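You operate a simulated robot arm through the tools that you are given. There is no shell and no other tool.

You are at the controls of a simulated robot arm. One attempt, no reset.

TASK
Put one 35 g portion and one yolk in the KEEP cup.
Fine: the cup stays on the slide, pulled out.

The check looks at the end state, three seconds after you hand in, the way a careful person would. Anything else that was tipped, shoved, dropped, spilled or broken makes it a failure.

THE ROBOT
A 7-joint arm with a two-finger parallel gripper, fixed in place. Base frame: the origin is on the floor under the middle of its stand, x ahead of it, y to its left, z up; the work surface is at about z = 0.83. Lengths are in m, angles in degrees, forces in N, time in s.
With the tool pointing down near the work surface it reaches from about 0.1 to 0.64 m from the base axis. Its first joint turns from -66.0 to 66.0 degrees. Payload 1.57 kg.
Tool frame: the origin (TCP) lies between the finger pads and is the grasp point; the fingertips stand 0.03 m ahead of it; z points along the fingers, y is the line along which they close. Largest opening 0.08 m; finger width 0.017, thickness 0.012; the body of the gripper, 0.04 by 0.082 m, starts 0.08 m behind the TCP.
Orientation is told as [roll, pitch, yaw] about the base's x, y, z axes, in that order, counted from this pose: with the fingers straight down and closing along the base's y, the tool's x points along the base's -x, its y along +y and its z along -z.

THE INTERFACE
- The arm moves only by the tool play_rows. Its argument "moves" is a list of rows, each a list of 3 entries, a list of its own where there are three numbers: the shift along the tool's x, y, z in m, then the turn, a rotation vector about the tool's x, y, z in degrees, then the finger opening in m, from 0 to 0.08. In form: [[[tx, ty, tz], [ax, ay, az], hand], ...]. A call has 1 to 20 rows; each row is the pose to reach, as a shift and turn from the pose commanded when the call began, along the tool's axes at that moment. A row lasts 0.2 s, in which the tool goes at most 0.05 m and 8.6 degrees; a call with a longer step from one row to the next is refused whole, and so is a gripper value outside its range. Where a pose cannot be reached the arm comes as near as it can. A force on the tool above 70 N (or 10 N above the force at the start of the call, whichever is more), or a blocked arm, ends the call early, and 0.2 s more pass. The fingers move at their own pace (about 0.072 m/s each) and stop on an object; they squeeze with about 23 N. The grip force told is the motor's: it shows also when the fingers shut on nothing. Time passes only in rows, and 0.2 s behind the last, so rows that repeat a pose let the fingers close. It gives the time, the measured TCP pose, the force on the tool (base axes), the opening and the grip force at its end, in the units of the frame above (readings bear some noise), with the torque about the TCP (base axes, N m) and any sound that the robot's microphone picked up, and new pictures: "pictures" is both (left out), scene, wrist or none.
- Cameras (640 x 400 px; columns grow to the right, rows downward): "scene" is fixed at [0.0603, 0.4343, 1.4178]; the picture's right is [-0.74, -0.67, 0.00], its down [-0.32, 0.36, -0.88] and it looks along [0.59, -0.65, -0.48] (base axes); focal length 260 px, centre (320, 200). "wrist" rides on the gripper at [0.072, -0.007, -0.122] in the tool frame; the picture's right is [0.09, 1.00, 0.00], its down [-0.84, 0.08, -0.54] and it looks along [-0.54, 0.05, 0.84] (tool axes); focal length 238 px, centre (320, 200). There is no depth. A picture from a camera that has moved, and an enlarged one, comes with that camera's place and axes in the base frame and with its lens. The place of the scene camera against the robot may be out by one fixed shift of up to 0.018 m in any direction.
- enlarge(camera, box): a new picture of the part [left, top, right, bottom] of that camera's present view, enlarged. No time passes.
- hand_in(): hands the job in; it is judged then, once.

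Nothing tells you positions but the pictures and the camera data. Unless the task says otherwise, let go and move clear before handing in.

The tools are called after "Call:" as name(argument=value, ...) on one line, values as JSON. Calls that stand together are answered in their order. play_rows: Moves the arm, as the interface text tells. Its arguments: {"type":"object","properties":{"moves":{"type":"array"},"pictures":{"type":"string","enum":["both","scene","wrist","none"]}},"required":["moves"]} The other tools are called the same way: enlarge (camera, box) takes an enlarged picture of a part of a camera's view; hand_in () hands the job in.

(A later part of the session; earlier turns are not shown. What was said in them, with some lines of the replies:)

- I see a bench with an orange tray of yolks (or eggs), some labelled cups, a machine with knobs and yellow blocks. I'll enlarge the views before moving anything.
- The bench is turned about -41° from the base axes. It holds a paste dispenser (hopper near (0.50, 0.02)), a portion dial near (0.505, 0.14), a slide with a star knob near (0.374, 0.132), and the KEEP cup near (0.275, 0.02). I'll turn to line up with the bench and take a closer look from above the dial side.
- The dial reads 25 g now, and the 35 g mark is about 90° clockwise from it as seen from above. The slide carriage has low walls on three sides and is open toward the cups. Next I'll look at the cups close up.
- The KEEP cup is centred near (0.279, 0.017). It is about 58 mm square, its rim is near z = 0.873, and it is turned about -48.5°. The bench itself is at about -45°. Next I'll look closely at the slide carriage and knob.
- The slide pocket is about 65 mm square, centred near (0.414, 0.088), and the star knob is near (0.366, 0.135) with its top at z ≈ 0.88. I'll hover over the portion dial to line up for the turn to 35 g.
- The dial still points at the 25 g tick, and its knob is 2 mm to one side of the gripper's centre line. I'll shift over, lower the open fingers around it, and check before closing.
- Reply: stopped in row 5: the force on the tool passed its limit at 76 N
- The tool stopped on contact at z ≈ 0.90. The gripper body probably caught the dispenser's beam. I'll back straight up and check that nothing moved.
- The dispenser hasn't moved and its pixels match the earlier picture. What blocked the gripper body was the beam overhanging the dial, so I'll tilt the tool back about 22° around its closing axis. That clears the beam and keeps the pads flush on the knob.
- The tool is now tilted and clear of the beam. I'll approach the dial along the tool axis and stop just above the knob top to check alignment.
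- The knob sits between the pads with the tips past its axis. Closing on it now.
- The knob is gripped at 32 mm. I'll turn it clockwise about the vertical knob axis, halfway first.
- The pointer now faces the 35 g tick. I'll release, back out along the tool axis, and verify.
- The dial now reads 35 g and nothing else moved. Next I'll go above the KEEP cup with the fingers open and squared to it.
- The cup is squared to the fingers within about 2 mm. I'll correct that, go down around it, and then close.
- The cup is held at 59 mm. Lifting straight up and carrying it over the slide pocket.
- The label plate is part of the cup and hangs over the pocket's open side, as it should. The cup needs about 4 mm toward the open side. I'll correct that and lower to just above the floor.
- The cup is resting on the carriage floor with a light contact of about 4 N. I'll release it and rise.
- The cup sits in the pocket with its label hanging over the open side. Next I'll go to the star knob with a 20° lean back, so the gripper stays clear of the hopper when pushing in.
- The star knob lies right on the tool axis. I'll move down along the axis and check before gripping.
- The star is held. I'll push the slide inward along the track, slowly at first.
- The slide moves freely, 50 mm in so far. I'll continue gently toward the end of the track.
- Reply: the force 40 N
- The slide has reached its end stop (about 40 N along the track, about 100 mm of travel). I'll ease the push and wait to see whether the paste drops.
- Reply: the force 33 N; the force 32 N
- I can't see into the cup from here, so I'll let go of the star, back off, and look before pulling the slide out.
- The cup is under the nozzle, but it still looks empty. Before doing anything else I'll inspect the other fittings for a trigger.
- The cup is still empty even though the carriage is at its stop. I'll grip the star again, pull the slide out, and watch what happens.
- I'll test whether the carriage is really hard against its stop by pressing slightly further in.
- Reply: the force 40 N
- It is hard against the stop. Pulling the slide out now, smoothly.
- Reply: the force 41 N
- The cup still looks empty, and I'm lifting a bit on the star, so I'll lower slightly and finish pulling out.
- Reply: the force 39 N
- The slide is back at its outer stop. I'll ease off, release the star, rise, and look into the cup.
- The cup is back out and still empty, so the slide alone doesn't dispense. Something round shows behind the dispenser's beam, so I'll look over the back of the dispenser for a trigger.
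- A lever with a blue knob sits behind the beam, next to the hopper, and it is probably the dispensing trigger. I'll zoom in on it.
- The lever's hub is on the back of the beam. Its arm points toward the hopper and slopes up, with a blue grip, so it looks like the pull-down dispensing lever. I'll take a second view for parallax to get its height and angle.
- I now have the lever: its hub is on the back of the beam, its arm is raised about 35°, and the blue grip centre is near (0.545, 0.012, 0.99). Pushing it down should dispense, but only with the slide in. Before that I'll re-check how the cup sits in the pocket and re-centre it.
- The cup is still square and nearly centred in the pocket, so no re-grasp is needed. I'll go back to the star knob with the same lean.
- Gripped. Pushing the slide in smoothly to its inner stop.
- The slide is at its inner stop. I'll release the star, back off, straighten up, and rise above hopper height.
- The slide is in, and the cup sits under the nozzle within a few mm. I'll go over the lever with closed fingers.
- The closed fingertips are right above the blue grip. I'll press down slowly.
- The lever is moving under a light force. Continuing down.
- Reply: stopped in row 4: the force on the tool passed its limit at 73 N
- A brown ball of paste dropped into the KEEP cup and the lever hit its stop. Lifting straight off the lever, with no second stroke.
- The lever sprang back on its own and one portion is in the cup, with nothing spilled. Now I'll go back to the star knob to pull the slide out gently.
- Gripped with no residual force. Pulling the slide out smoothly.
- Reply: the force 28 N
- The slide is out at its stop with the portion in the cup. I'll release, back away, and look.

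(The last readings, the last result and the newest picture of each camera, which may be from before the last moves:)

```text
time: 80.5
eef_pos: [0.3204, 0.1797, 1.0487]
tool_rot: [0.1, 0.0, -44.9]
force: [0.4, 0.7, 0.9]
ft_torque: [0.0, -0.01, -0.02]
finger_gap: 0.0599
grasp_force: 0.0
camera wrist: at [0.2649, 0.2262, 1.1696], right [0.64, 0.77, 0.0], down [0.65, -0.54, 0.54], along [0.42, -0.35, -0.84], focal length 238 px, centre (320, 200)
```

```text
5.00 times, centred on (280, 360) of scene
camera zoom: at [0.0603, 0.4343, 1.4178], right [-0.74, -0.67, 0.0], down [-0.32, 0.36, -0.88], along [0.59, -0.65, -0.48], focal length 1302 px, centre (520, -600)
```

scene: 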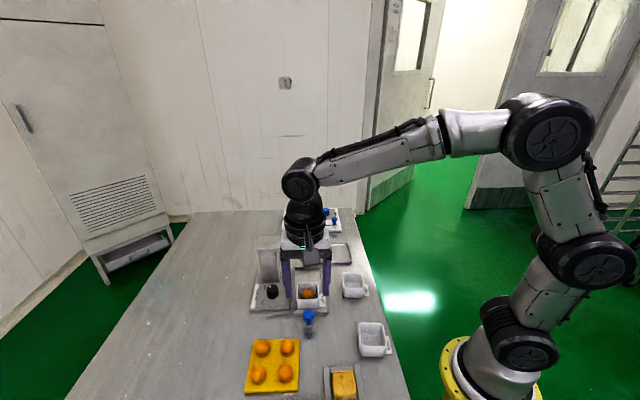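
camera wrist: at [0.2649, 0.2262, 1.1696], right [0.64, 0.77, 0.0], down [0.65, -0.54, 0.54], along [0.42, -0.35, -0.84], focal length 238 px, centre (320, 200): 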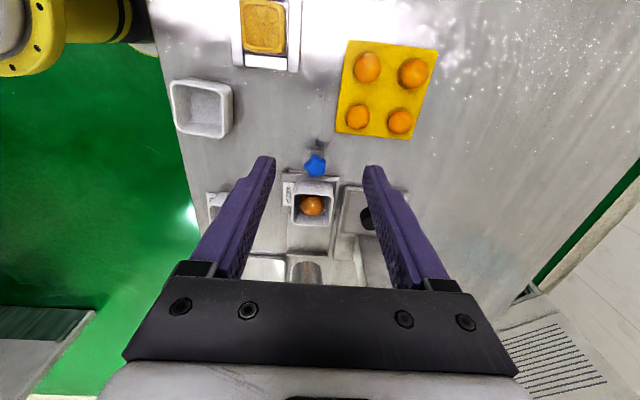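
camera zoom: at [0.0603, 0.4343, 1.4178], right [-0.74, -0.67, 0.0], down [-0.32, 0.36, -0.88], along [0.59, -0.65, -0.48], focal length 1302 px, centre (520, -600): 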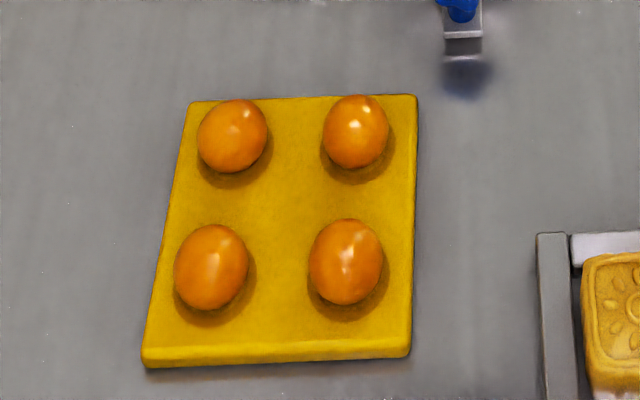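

One portion is in the KEEP cup on the pulled-out slide. Next is the yolk: I'll go above the nearest one in the tray at yaw 0, so the fingers close along the tray diagonal and clear the neighbouring yolks.

Call:
play_rows(moves=[[[0.0001, 0.0083, 0.012], [0, 0, -7.5], 0.056], [[0.0003, 0.0166, 0.025], [0, 0, -15], 0.056], [[0.0005, 0.0249, 0.04], [0, 0, -22.5], 0.056], [[0.0006, 0.0331, 0.055], [0, 0, -30], 0.056], [[0.0008, 0.0414, 0.07], [0, 0, -37.5], 0.056], [[0.0009, 0.0497, 0.0887], [0, 0, -44.9], 0.056], [[0.0009, 0.0497, 0.0887], [0, 0, -44.9], 0.056]], pictures="both")

Call:
enlarge(camera="wrist", box=[250, 70, 390, 180])

```text
time: 82.1
eef_pos: [0.3556, 0.2176, 0.9598]
tool_rot: [0.0, -0.1, 0.1]
force: [0.1, 0.0, 0.2]
ft_torque: [0.02, -0.01, 0.01]
finger_gap: 0.0558
grasp_force: 0.1
camera wrist: at [0.2844, 0.2099, 1.0805], right [-0.09, 1.0, 0.0], down [0.84, 0.08, 0.54], along [0.54, 0.05, -0.84], focal length 238 px, centre (320, 200)
```

scene: 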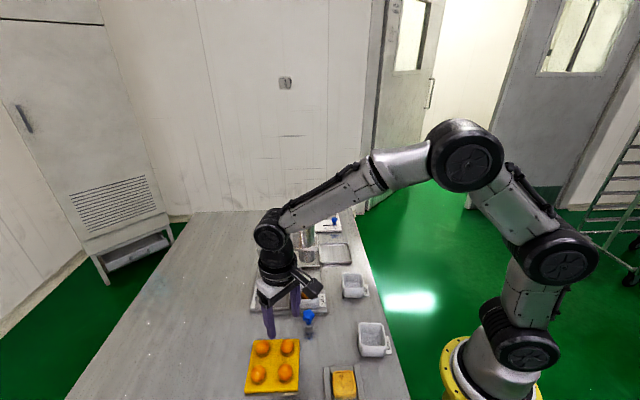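
wrist: 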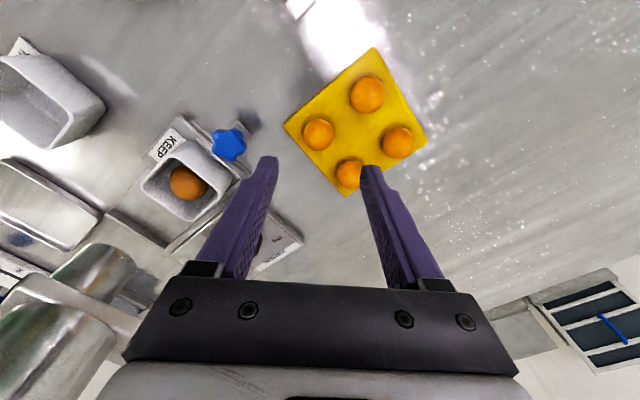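

```text
3.64 times, centred on (320, 125) of wrist
camera zoom: at [0.2844, 0.2099, 1.0805], right [-0.09, 1.0, 0.0], down [0.84, 0.08, 0.54], along [0.54, 0.05, -0.84], focal length 867 px, centre (320, 473)
```

zoom: 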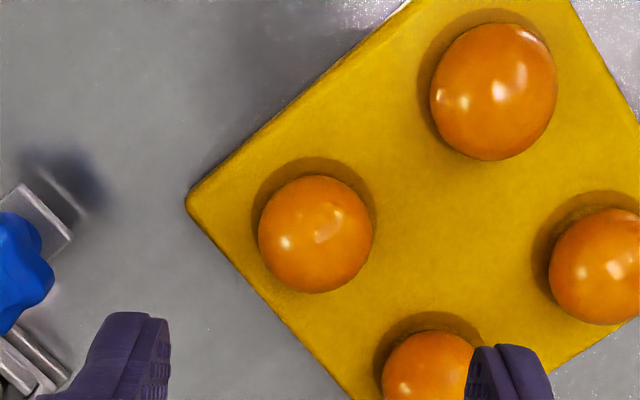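

The target yolk is almost directly below the tool, with free space on both sides. I'll lower the open fingers around it.

Call:
play_rows(moves=[[[0.0024, -0.002, 0.03], [0, 0, 0], 0.056], [[0.0024, -0.002, 0.06], [0, 0, 0], 0.054], [[0.0024, -0.002, 0.0815], [0, 0, 0], 0.052], [[0.0024, -0.002, 0.0815], [0, 0, 0], 0.052]], pictures="both")

Call:
enlarge(camera="wrist", box=[250, 90, 390, 210])

Call:
enlarge(camera="scene", box=[235, 300, 325, 390])

```text
time: 83.1
eef_pos: [0.3541, 0.2151, 0.8789]
tool_rot: [0.0, -0.1, 0.1]
force: [-0.1, 0.0, 0.3]
ft_torque: [0.0, -0.01, -0.01]
finger_gap: 0.052
grasp_force: 0.1
camera wrist: at [0.2819, 0.2069, 0.9992], right [-0.09, 1.0, 0.0], down [0.84, 0.08, 0.54], along [0.54, 0.05, -0.84], focal length 238 px, centre (320, 200)
```

scene: 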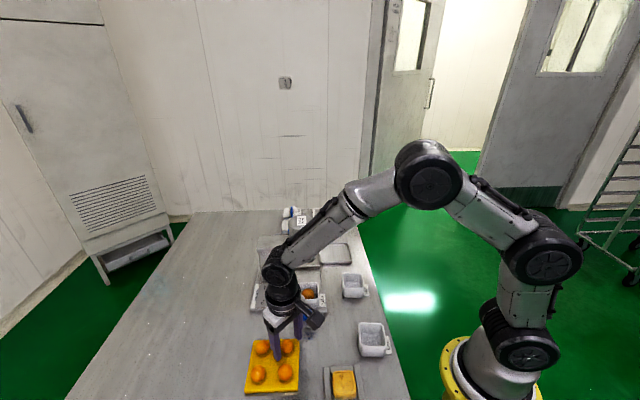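
wrist: 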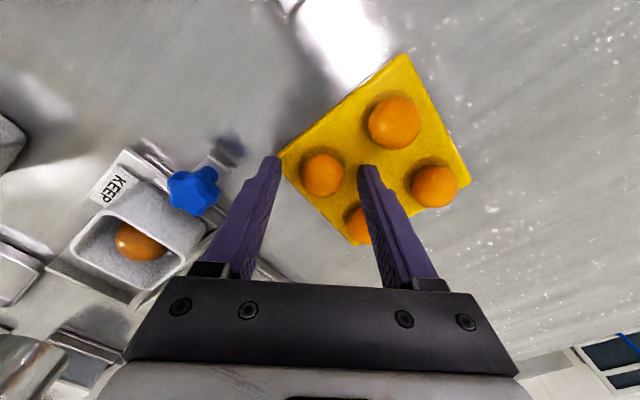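

```text
3.33 times, centred on (320, 150) of wrist
camera zoom: at [0.2819, 0.2069, 0.9992], right [-0.09, 1.0, 0.0], down [0.84, 0.08, 0.54], along [0.54, 0.05, -0.84], focal length 794 px, centre (320, 367)
```

zoom: 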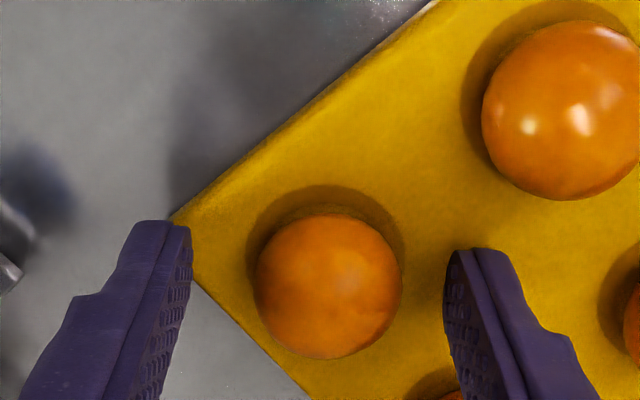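

```text
4.44 times, centred on (280, 345) of scene
camera zoom: at [0.0603, 0.4343, 1.4178], right [-0.74, -0.67, 0.0], down [-0.32, 0.36, -0.88], along [0.59, -0.65, -0.48], focal length 1157 px, centre (498, -444)
```

zoom: 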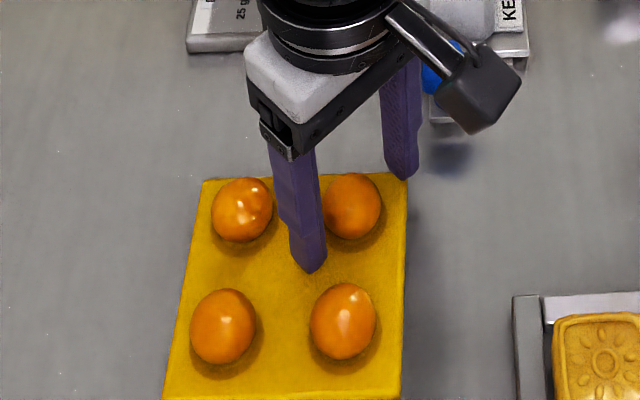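

Call:
play_rows(moves=[[[-0.001, 0.0015, 0], [0, 0, 0], 0.045], [[-0.001, 0.0015, 0], [0, 0, 0], 0.036], [[-0.001, 0.0015, 0], [0, 0, 0], 0.03], [[-0.001, 0.0015, 0], [0, 0, 0], 0.0275], [[-0.001, 0.0015, 0], [0, 0, 0], 0.0275]], pictures="wrist")

Call:
enlarge(camera="wrist", box=[250, 90, 390, 210])

```text
time: 84.3
eef_pos: [0.354, 0.2166, 0.8785]
tool_rot: [0.0, -0.1, 0.1]
force: [0.1, -1.0, -0.4]
ft_torque: [0.01, -0.01, 0.04]
finger_gap: 0.0282
grasp_force: 0.4
camera wrist: at [0.2829, 0.2086, 0.9991], right [-0.09, 1.0, 0.0], down [0.84, 0.08, 0.54], along [0.54, 0.05, -0.84], focal length 238 px, centre (320, 200)
```

wrist: 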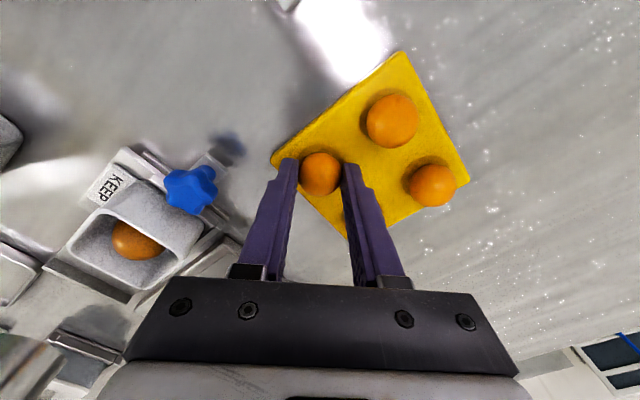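

```text
3.33 times, centred on (320, 150) of wrist
camera zoom: at [0.2829, 0.2086, 0.9991], right [-0.09, 1.0, 0.0], down [0.84, 0.08, 0.54], along [0.54, 0.05, -0.84], focal length 794 px, centre (320, 367)
```

zoom: 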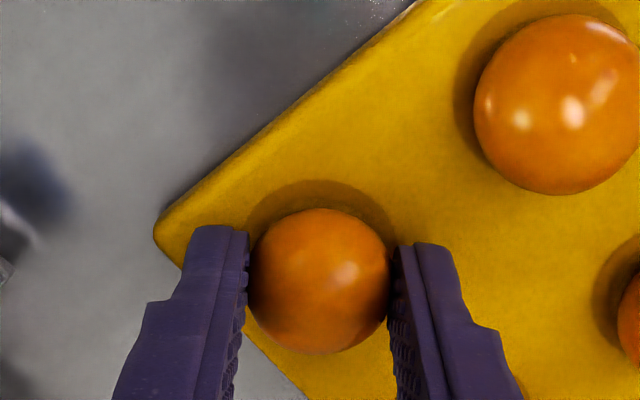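

The fingers are just touching the yolk. I'll tighten gently.

Call:
play_rows(moves=[[[0, 0, 0], [0, 0, 0], 0.026], [[0, 0, 0], [0, 0, 0], 0.0245], [[0, 0, 0], [0, 0, 0], 0.0245]], pictures="wrist")

Call:
enlarge(camera="wrist", box=[250, 90, 390, 210])

```text
time: 85.1
eef_pos: [0.3552, 0.2152, 0.8778]
tool_rot: [0.0, -0.1, 0.0]
force: [-0.6, 0.5, 0.1]
ft_torque: [0.02, -0.01, -0.03]
finger_gap: 0.0267
grasp_force: 22.4
camera wrist: at [0.2829, 0.2086, 0.9991], right [-0.09, 1.0, 0.0], down [0.84, 0.08, 0.54], along [0.54, 0.05, -0.84], focal length 238 px, centre (320, 200)
```

wrist: 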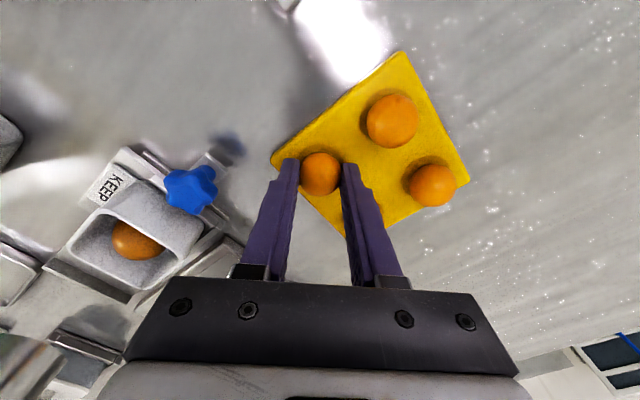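

```text
3.33 times, centred on (320, 150) of wrist
camera zoom: at [0.2829, 0.2086, 0.9991], right [-0.09, 1.0, 0.0], down [0.84, 0.08, 0.54], along [0.54, 0.05, -0.84], focal length 794 px, centre (320, 367)
```

zoom: 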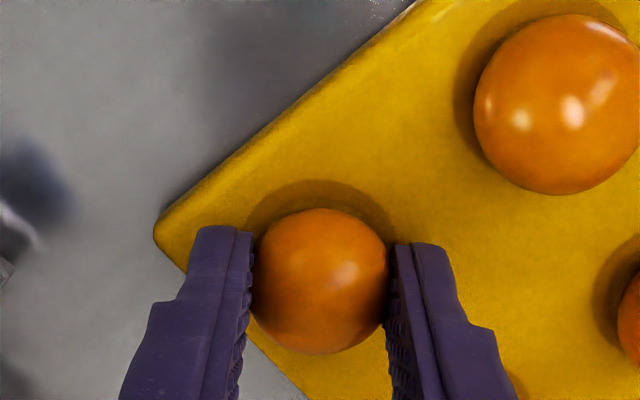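

Call:
play_rows(moves=[[[0, 0, -0.01], [0, 0, 0], 0.0245], [[0, 0, -0.03], [0, 0, 0], 0.0245], [[0, 0, -0.06], [0, 0, 0], 0.0245], [[0, 0, -0.09], [0, 0, 0], 0.0245], [[0, 0, -0.09], [0, 0, 0], 0.0245]], pictures="both")

Call:
enlarge(camera="wrist", box=[250, 90, 390, 210])

Call:
enlarge(camera="scene", box=[235, 270, 345, 390])

```text
time: 86.3
eef_pos: [0.3549, 0.2169, 0.9701]
tool_rot: [0.1, -0.1, 0.0]
force: [-0.5, 0.5, 0.2]
ft_torque: [0.0, -0.01, 0.03]
finger_gap: 0.0267
grasp_force: 22.5
camera wrist: at [0.2823, 0.2098, 1.0903], right [-0.09, 1.0, 0.0], down [0.84, 0.08, 0.54], along [0.54, 0.05, -0.84], focal length 238 px, centre (320, 200)
```

scene: 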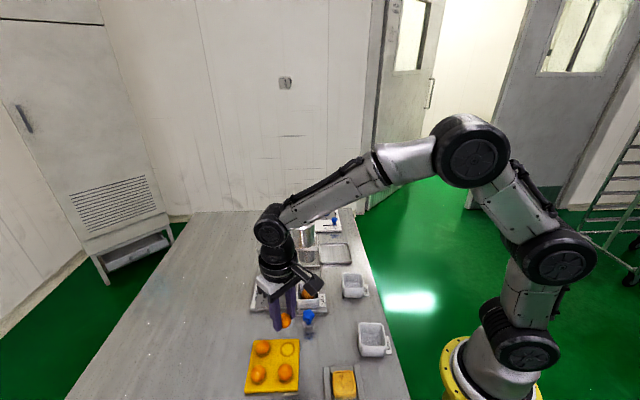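
wrist: 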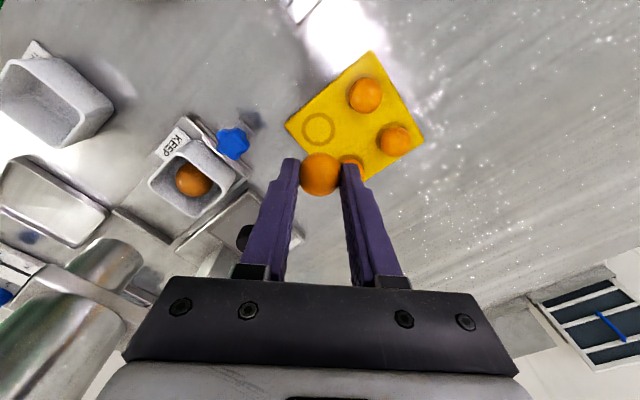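

```text
3.33 times, centred on (320, 150) of wrist
camera zoom: at [0.2823, 0.2098, 1.0903], right [-0.09, 1.0, 0.0], down [0.84, 0.08, 0.54], along [0.54, 0.05, -0.84], focal length 794 px, centre (320, 367)
```

zoom: 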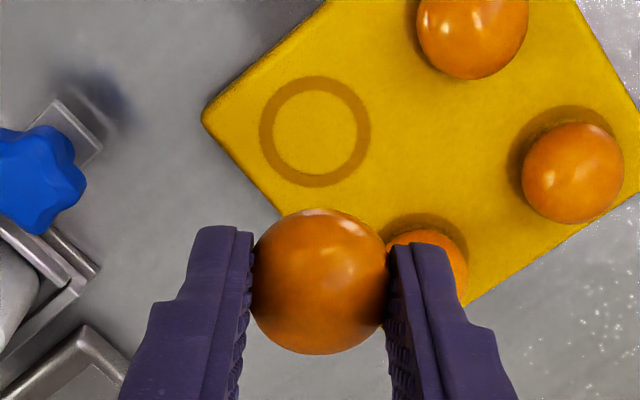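

```text
3.33 times, centred on (290, 330) of scene
camera zoom: at [0.0602, 0.4343, 1.4178], right [-0.74, -0.67, 0.0], down [-0.32, 0.36, -0.88], along [0.59, -0.65, -0.48], focal length 868 px, centre (420, -233)
```

zoom: 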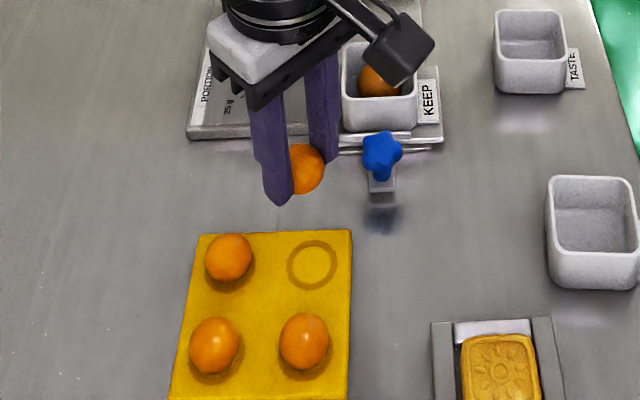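

The yolk is held and the other three are undisturbed. Next I'll pin down the cup's rim position from this view.

Call:
enlarge(camera="wrist", box=[130, 110, 270, 230])

```text
3.33 times, centred on (200, 170) of wrist
camera zoom: at [0.2823, 0.2098, 1.0903], right [-0.09, 1.0, 0.0], down [0.84, 0.08, 0.54], along [0.54, 0.05, -0.84], focal length 794 px, centre (720, 300)
```

zoom: 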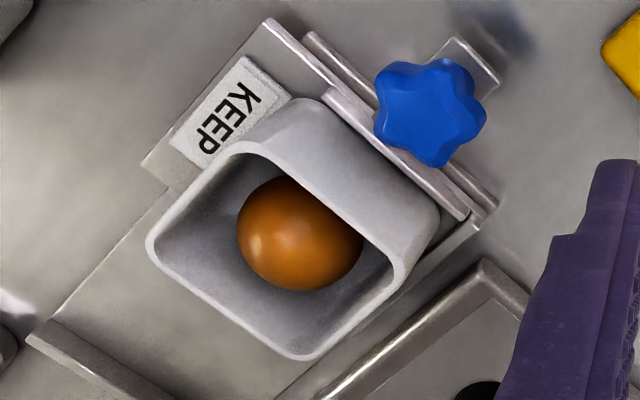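

The cup centre is about (0.412, 0.089), and the paste ball sits toward the far side. I'll carry the yolk over the near-right corner, where there's most room, and hover to check.

Call:
play_rows(moves=[[[-0.0146, -0.0288, 0.002], [0, 0, 0], 0.0245], [[-0.0291, -0.0577, 0.004], [0, 0, 0], 0.0245], [[-0.0437, -0.0865, 0.007], [0, 0, 0], 0.0245], [[-0.0583, -0.1153, 0.01], [0, 0, 0], 0.0245], [[-0.0583, -0.1153, 0.01], [0, 0, 0], 0.0245]], pictures="both")

Call:
enlarge(camera="wrist", box=[240, 90, 400, 210])

Call:
enlarge(camera="scene", box=[265, 240, 355, 330])

```text
time: 87.5
eef_pos: [0.4135, 0.0999, 0.9585]
tool_rot: [0.1, -0.1, 0.1]
force: [0.2, -0.8, 0.1]
ft_torque: [-0.02, 0.01, 0.0]
finger_gap: 0.0262
grasp_force: 23.5
camera wrist: at [0.3408, 0.0929, 1.0791], right [-0.09, 1.0, 0.0], down [0.84, 0.08, 0.54], along [0.54, 0.05, -0.84], focal length 238 px, centre (320, 200)
```

scene: 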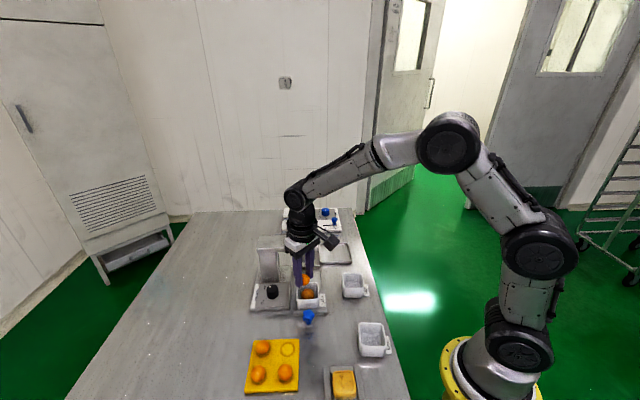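
wrist: 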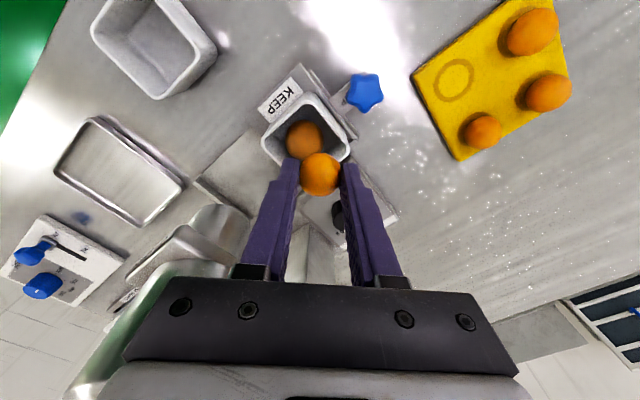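

```text
3.33 times, centred on (320, 150) of wrist
camera zoom: at [0.3408, 0.0929, 1.0791], right [-0.09, 1.0, 0.0], down [0.84, 0.08, 0.54], along [0.54, 0.05, -0.84], focal length 794 px, centre (320, 367)
```

zoom: 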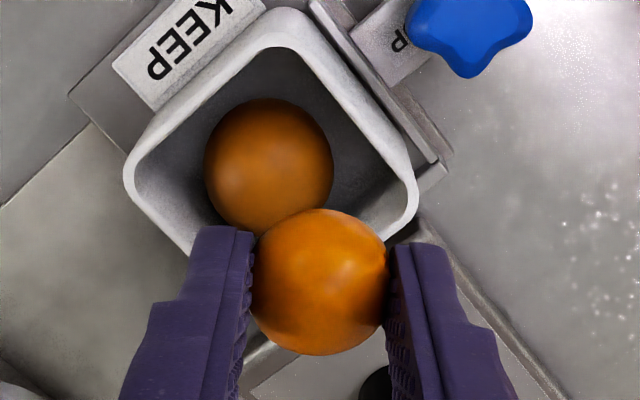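

```text
4.44 times, centred on (310, 285) of scene
camera zoom: at [0.0603, 0.4343, 1.4178], right [-0.74, -0.67, 0.0], down [-0.32, 0.36, -0.88], along [0.59, -0.65, -0.48], focal length 1157 px, centre (364, -178)
```

zoom: 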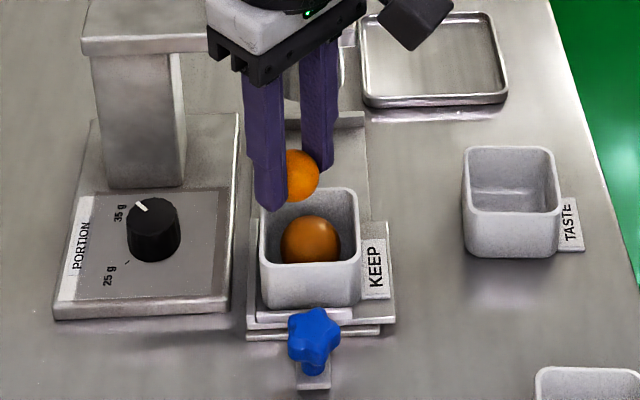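

The yolk is lined up over the near-right corner. Lowering it slowly to the rim.

Call:
play_rows(moves=[[[0.002, 0, 0.01], [0, 0, 0], 0.0245], [[0.002, 0, 0.02], [0, 0, 0], 0.0245], [[0.002, 0, 0.03], [0, 0, 0], 0.0245], [[0.002, 0, 0.037], [0, 0, 0], 0.0245], [[0.002, 0, 0.037], [0, 0, 0], 0.0245]], pictures="both")

Call:
enlarge(camera="wrist", box=[240, 90, 400, 210])

Call:
enlarge(camera="scene", box=[275, 250, 345, 320])

```text
time: 88.7
eef_pos: [0.4104, 0.1019, 0.9216]
tool_rot: [0.1, -0.1, 0.1]
force: [0.7, 0.2, 0.0]
ft_torque: [-0.03, 0.0, 0.01]
finger_gap: 0.0268
grasp_force: 22.9
camera wrist: at [0.3389, 0.0935, 1.0417], right [-0.09, 1.0, 0.0], down [0.84, 0.08, 0.54], along [0.54, 0.05, -0.84], focal length 238 px, centre (320, 200)
```

scene: 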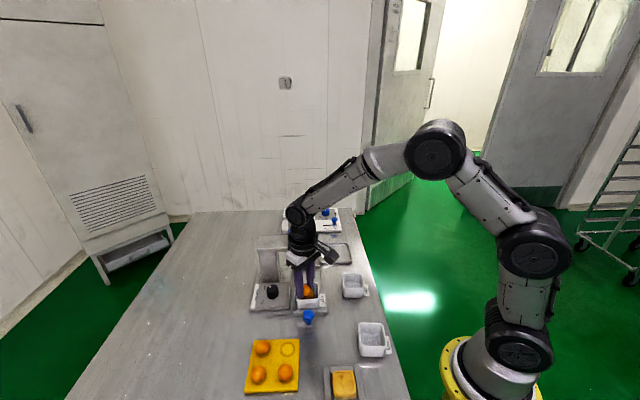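
wrist: 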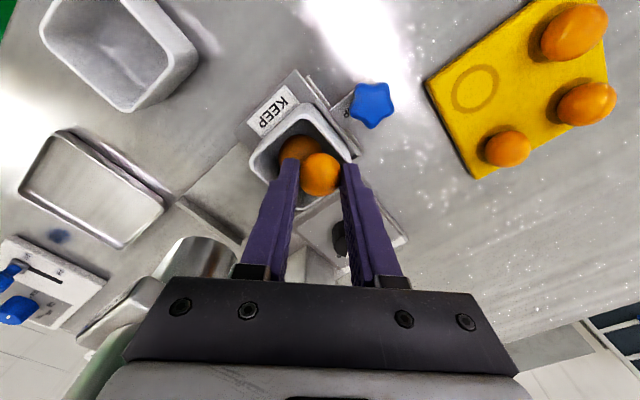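

```text
3.33 times, centred on (320, 150) of wrist
camera zoom: at [0.3389, 0.0935, 1.0417], right [-0.09, 1.0, 0.0], down [0.84, 0.08, 0.54], along [0.54, 0.05, -0.84], focal length 794 px, centre (320, 367)
```

zoom: 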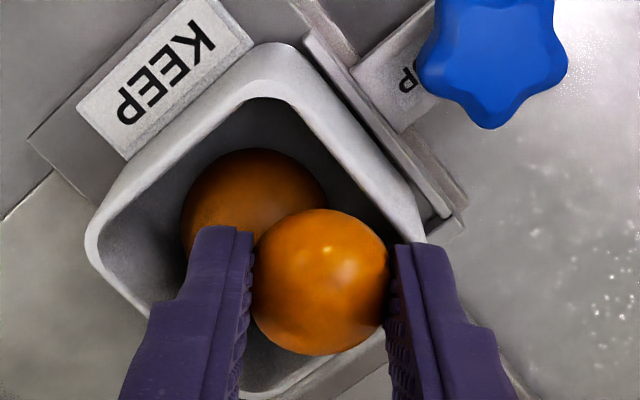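

```text
5.71 times, centred on (310, 285) of scene
camera zoom: at [0.0603, 0.4343, 1.4178], right [-0.74, -0.67, 0.0], down [-0.32, 0.36, -0.88], along [0.59, -0.65, -0.48], focal length 1488 px, centre (377, -286)
```

zoom: 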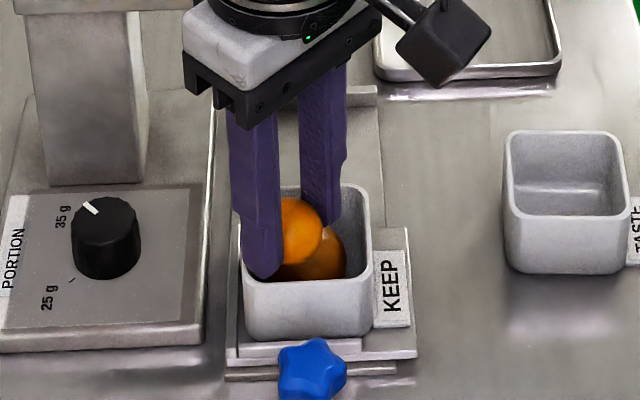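

Call:
play_rows(moves=[[[0, -0.001, 0.002], [0, 0, 0], 0.0245], [[0, -0.001, 0.004], [0, 0, 0], 0.0245], [[0, -0.001, 0.004], [0, 0, 0], 0.0245]], pictures="wrist")

Call:
enlarge(camera="wrist", box=[240, 90, 400, 210])

Call:
enlarge(camera="scene", box=[285, 265, 335, 315])

```text
time: 89.5
eef_pos: [0.4108, 0.0998, 0.9181]
tool_rot: [0.0, -0.1, 0.0]
force: [0.2, 0.3, -0.2]
ft_torque: [0.01, 0.02, 0.01]
finger_gap: 0.0266
grasp_force: 22.6
camera wrist: at [0.3392, 0.0923, 1.0379], right [-0.09, 1.0, 0.0], down [0.84, 0.08, 0.54], along [0.54, 0.05, -0.84], focal length 238 px, centre (320, 200)
```

wrist: 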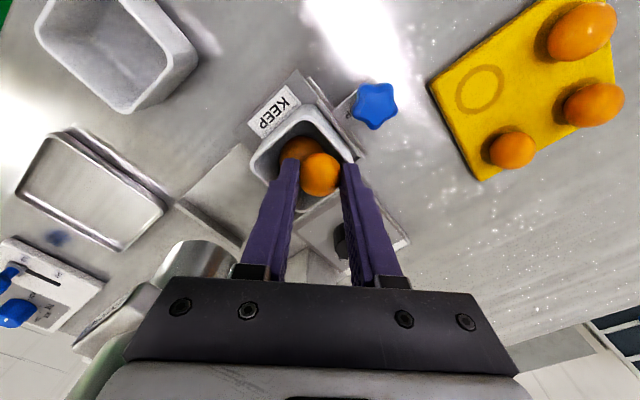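

```text
3.33 times, centred on (320, 150) of wrist
camera zoom: at [0.3392, 0.0923, 1.0379], right [-0.09, 1.0, 0.0], down [0.84, 0.08, 0.54], along [0.54, 0.05, -0.84], focal length 794 px, centre (320, 367)
```

zoom: 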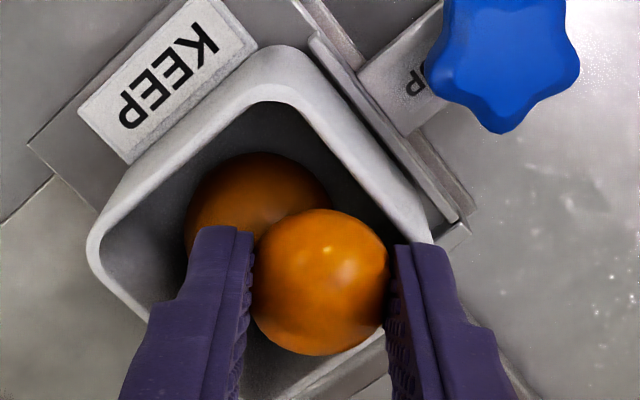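

```text
8.00 times, centred on (310, 290) of scene
camera zoom: at [0.0603, 0.4343, 1.4178], right [-0.74, -0.67, 0.0], down [-0.32, 0.36, -0.88], along [0.59, -0.65, -0.48], focal length 2083 px, centre (400, -520)
```

zoom: 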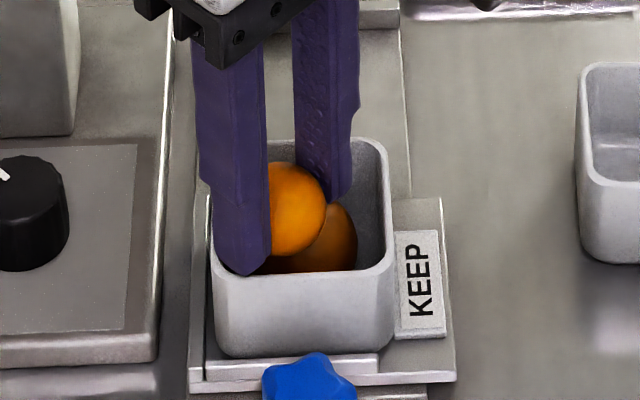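

The yolk sits in the near-right corner just inside the rim. Opening gently.

Call:
play_rows(moves=[[[0, 0, 0], [0, 0, 0], 0.028], [[0, 0, 0], [0, 0, 0], 0.03], [[0, 0, 0], [0, 0, 0], 0.034], [[0, 0, 0], [0, 0, 0], 0.04], [[0, 0, 0], [0, 0, 0], 0.046], [[0, 0, 0], [0, 0, 0], 0.05]], pictures="both")

Call:
enlarge(camera="wrist", box=[240, 90, 400, 210])

Call:
enlarge(camera="scene", box=[285, 265, 335, 315])

```text
time: 90.9
eef_pos: [0.4115, 0.0982, 0.9173]
tool_rot: [0.0, -0.1, 0.1]
force: [0.3, 0.2, 0.2]
ft_torque: [0.0, 0.02, 0.01]
finger_gap: 0.0499
grasp_force: 0.2
camera wrist: at [0.3392, 0.0923, 1.038], right [-0.09, 1.0, 0.0], down [0.84, 0.08, 0.54], along [0.54, 0.05, -0.84], focal length 238 px, centre (320, 200)
```

scene: 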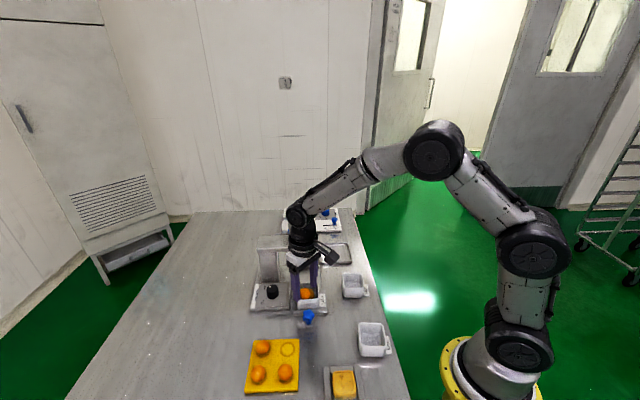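
wrist: 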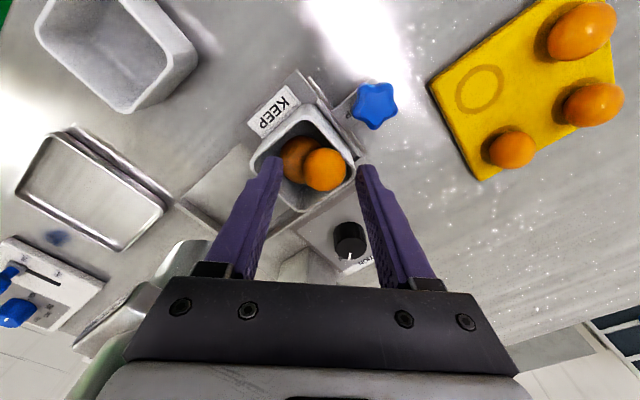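

```text
3.33 times, centred on (320, 150) of wrist
camera zoom: at [0.3392, 0.0923, 1.038], right [-0.09, 1.0, 0.0], down [0.84, 0.08, 0.54], along [0.54, 0.05, -0.84], focal length 794 px, centre (320, 367)
```

zoom: 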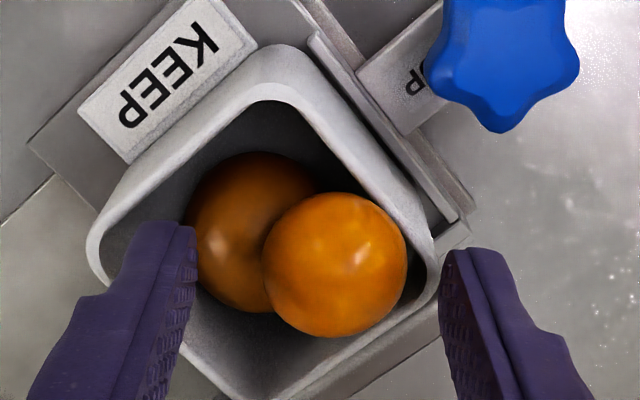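

```text
8.00 times, centred on (310, 290) of scene
camera zoom: at [0.0602, 0.4343, 1.4178], right [-0.74, -0.67, 0.0], down [-0.32, 0.36, -0.88], along [0.59, -0.65, -0.48], focal length 2083 px, centre (400, -520)
```

zoom: 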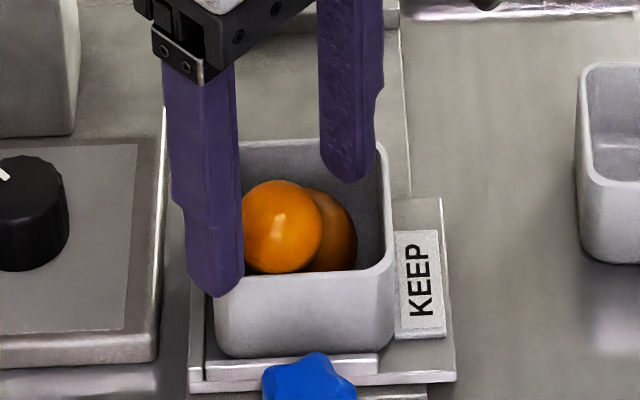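

The yolk settled into the cup next to the paste. Rising straight up and then moving clear.

Call:
play_rows(moves=[[[0, 0, -0.01], [0, 0, 0], 0.05], [[0, 0, -0.03], [0, 0, 0], 0.05], [[0, 0, -0.07], [0, 0, 0], 0.05], [[0, 0, -0.11], [0, 0, 0], 0.05], [[0.03, 0.02, -0.14], [0, 0, 0], 0.05], [[0.06, 0.04, -0.17], [0, 0, 0], 0.05], [[0.06, 0.04, -0.17], [0, 0, 0], 0.05]], pictures="both")

Call:
enlarge(camera="scene", box=[260, 200, 350, 320])

Call:
enlarge(camera="wrist", box=[240, 100, 400, 220])

```text
time: 92.5
eef_pos: [0.3529, 0.14, 1.0896]
tool_rot: [0.0, -0.1, 0.0]
force: [-0.5, 0.1, 0.4]
ft_torque: [-0.01, -0.03, -0.03]
finger_gap: 0.0503
grasp_force: 0.0
camera wrist: at [0.2801, 0.1334, 1.2099], right [-0.09, 1.0, 0.0], down [0.84, 0.08, 0.54], along [0.54, 0.05, -0.84], focal length 238 px, centre (320, 200)
```

scene: 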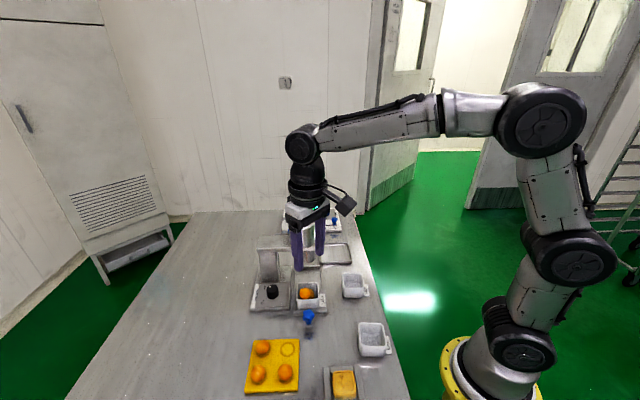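
wrist: 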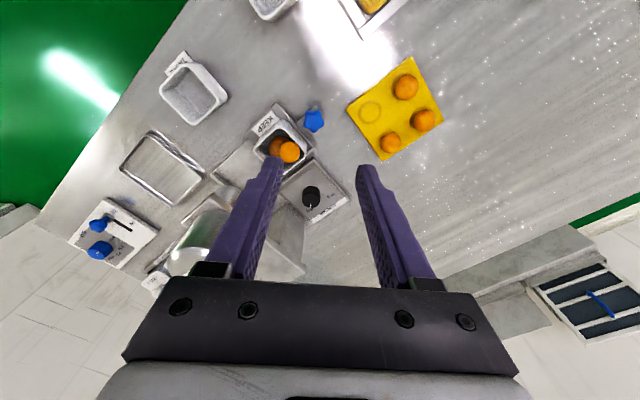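

```text
3.33 times, centred on (305, 260) of scene
camera zoom: at [0.0602, 0.4343, 1.4178], right [-0.74, -0.67, 0.0], down [-0.32, 0.36, -0.88], along [0.59, -0.65, -0.48], focal length 868 px, centre (370, 0)
```

zoom: 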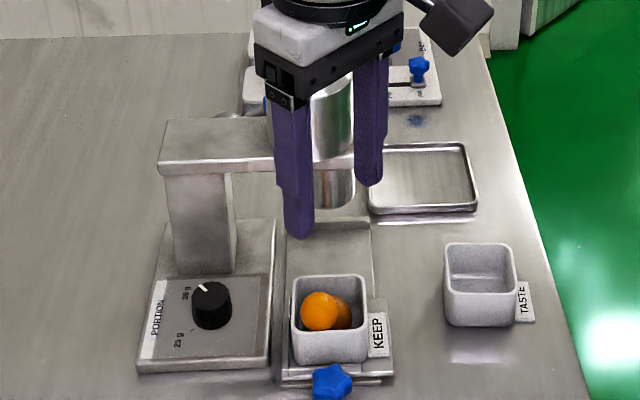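

```text
3.33 times, centred on (320, 160) of wrist
camera zoom: at [0.2801, 0.1334, 1.2099], right [-0.09, 1.0, 0.0], down [0.84, 0.08, 0.54], along [0.54, 0.05, -0.84], focal length 794 px, centre (320, 333)
```

zoom: 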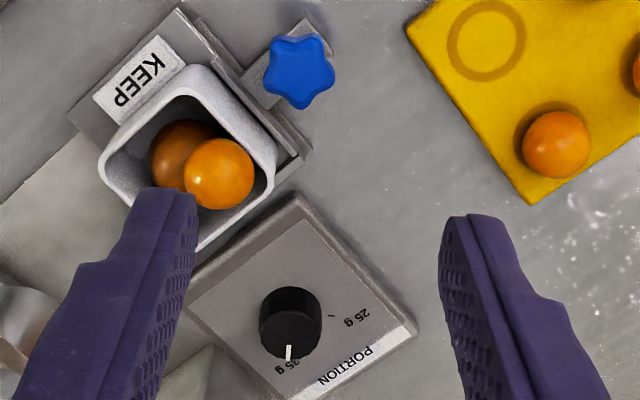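

The KEEP cup is on the pulled-out slide and holds one 35 g portion and one yolk. The other three yolks, the TASTE and LAB cups, the day panel and the boxes are as they were, and the arm is clear. Handing in.

Call:
hand_in()

```text
The job is handed in.
```

The job is handed in. The KEEP cup holds one 35 g portion of paste and one yolk, and it sits on the slide, pulled out to its outer stop.

- **Portion:** The dial was at 25 g, so I turned it to 35 g and left it there. The first time I pushed the slide in, nothing came out. The portion only drops when the lever behind the hopper is pressed, so I pushed the slide in again, pressed the lever once and pulled the slide back out.
- **Yolk:** It rests in the corner of the cup nearest the knob, beside the paste ball. The other three yolks are still in their tray.
- **Contact to know about:** While I was lining up on the dial, the gripper hit the dispenser's beam with about 76 N and stopped. The pictures before and after showed no movement or damage. I saw nothing tipped or spilled anywhere on the bench.
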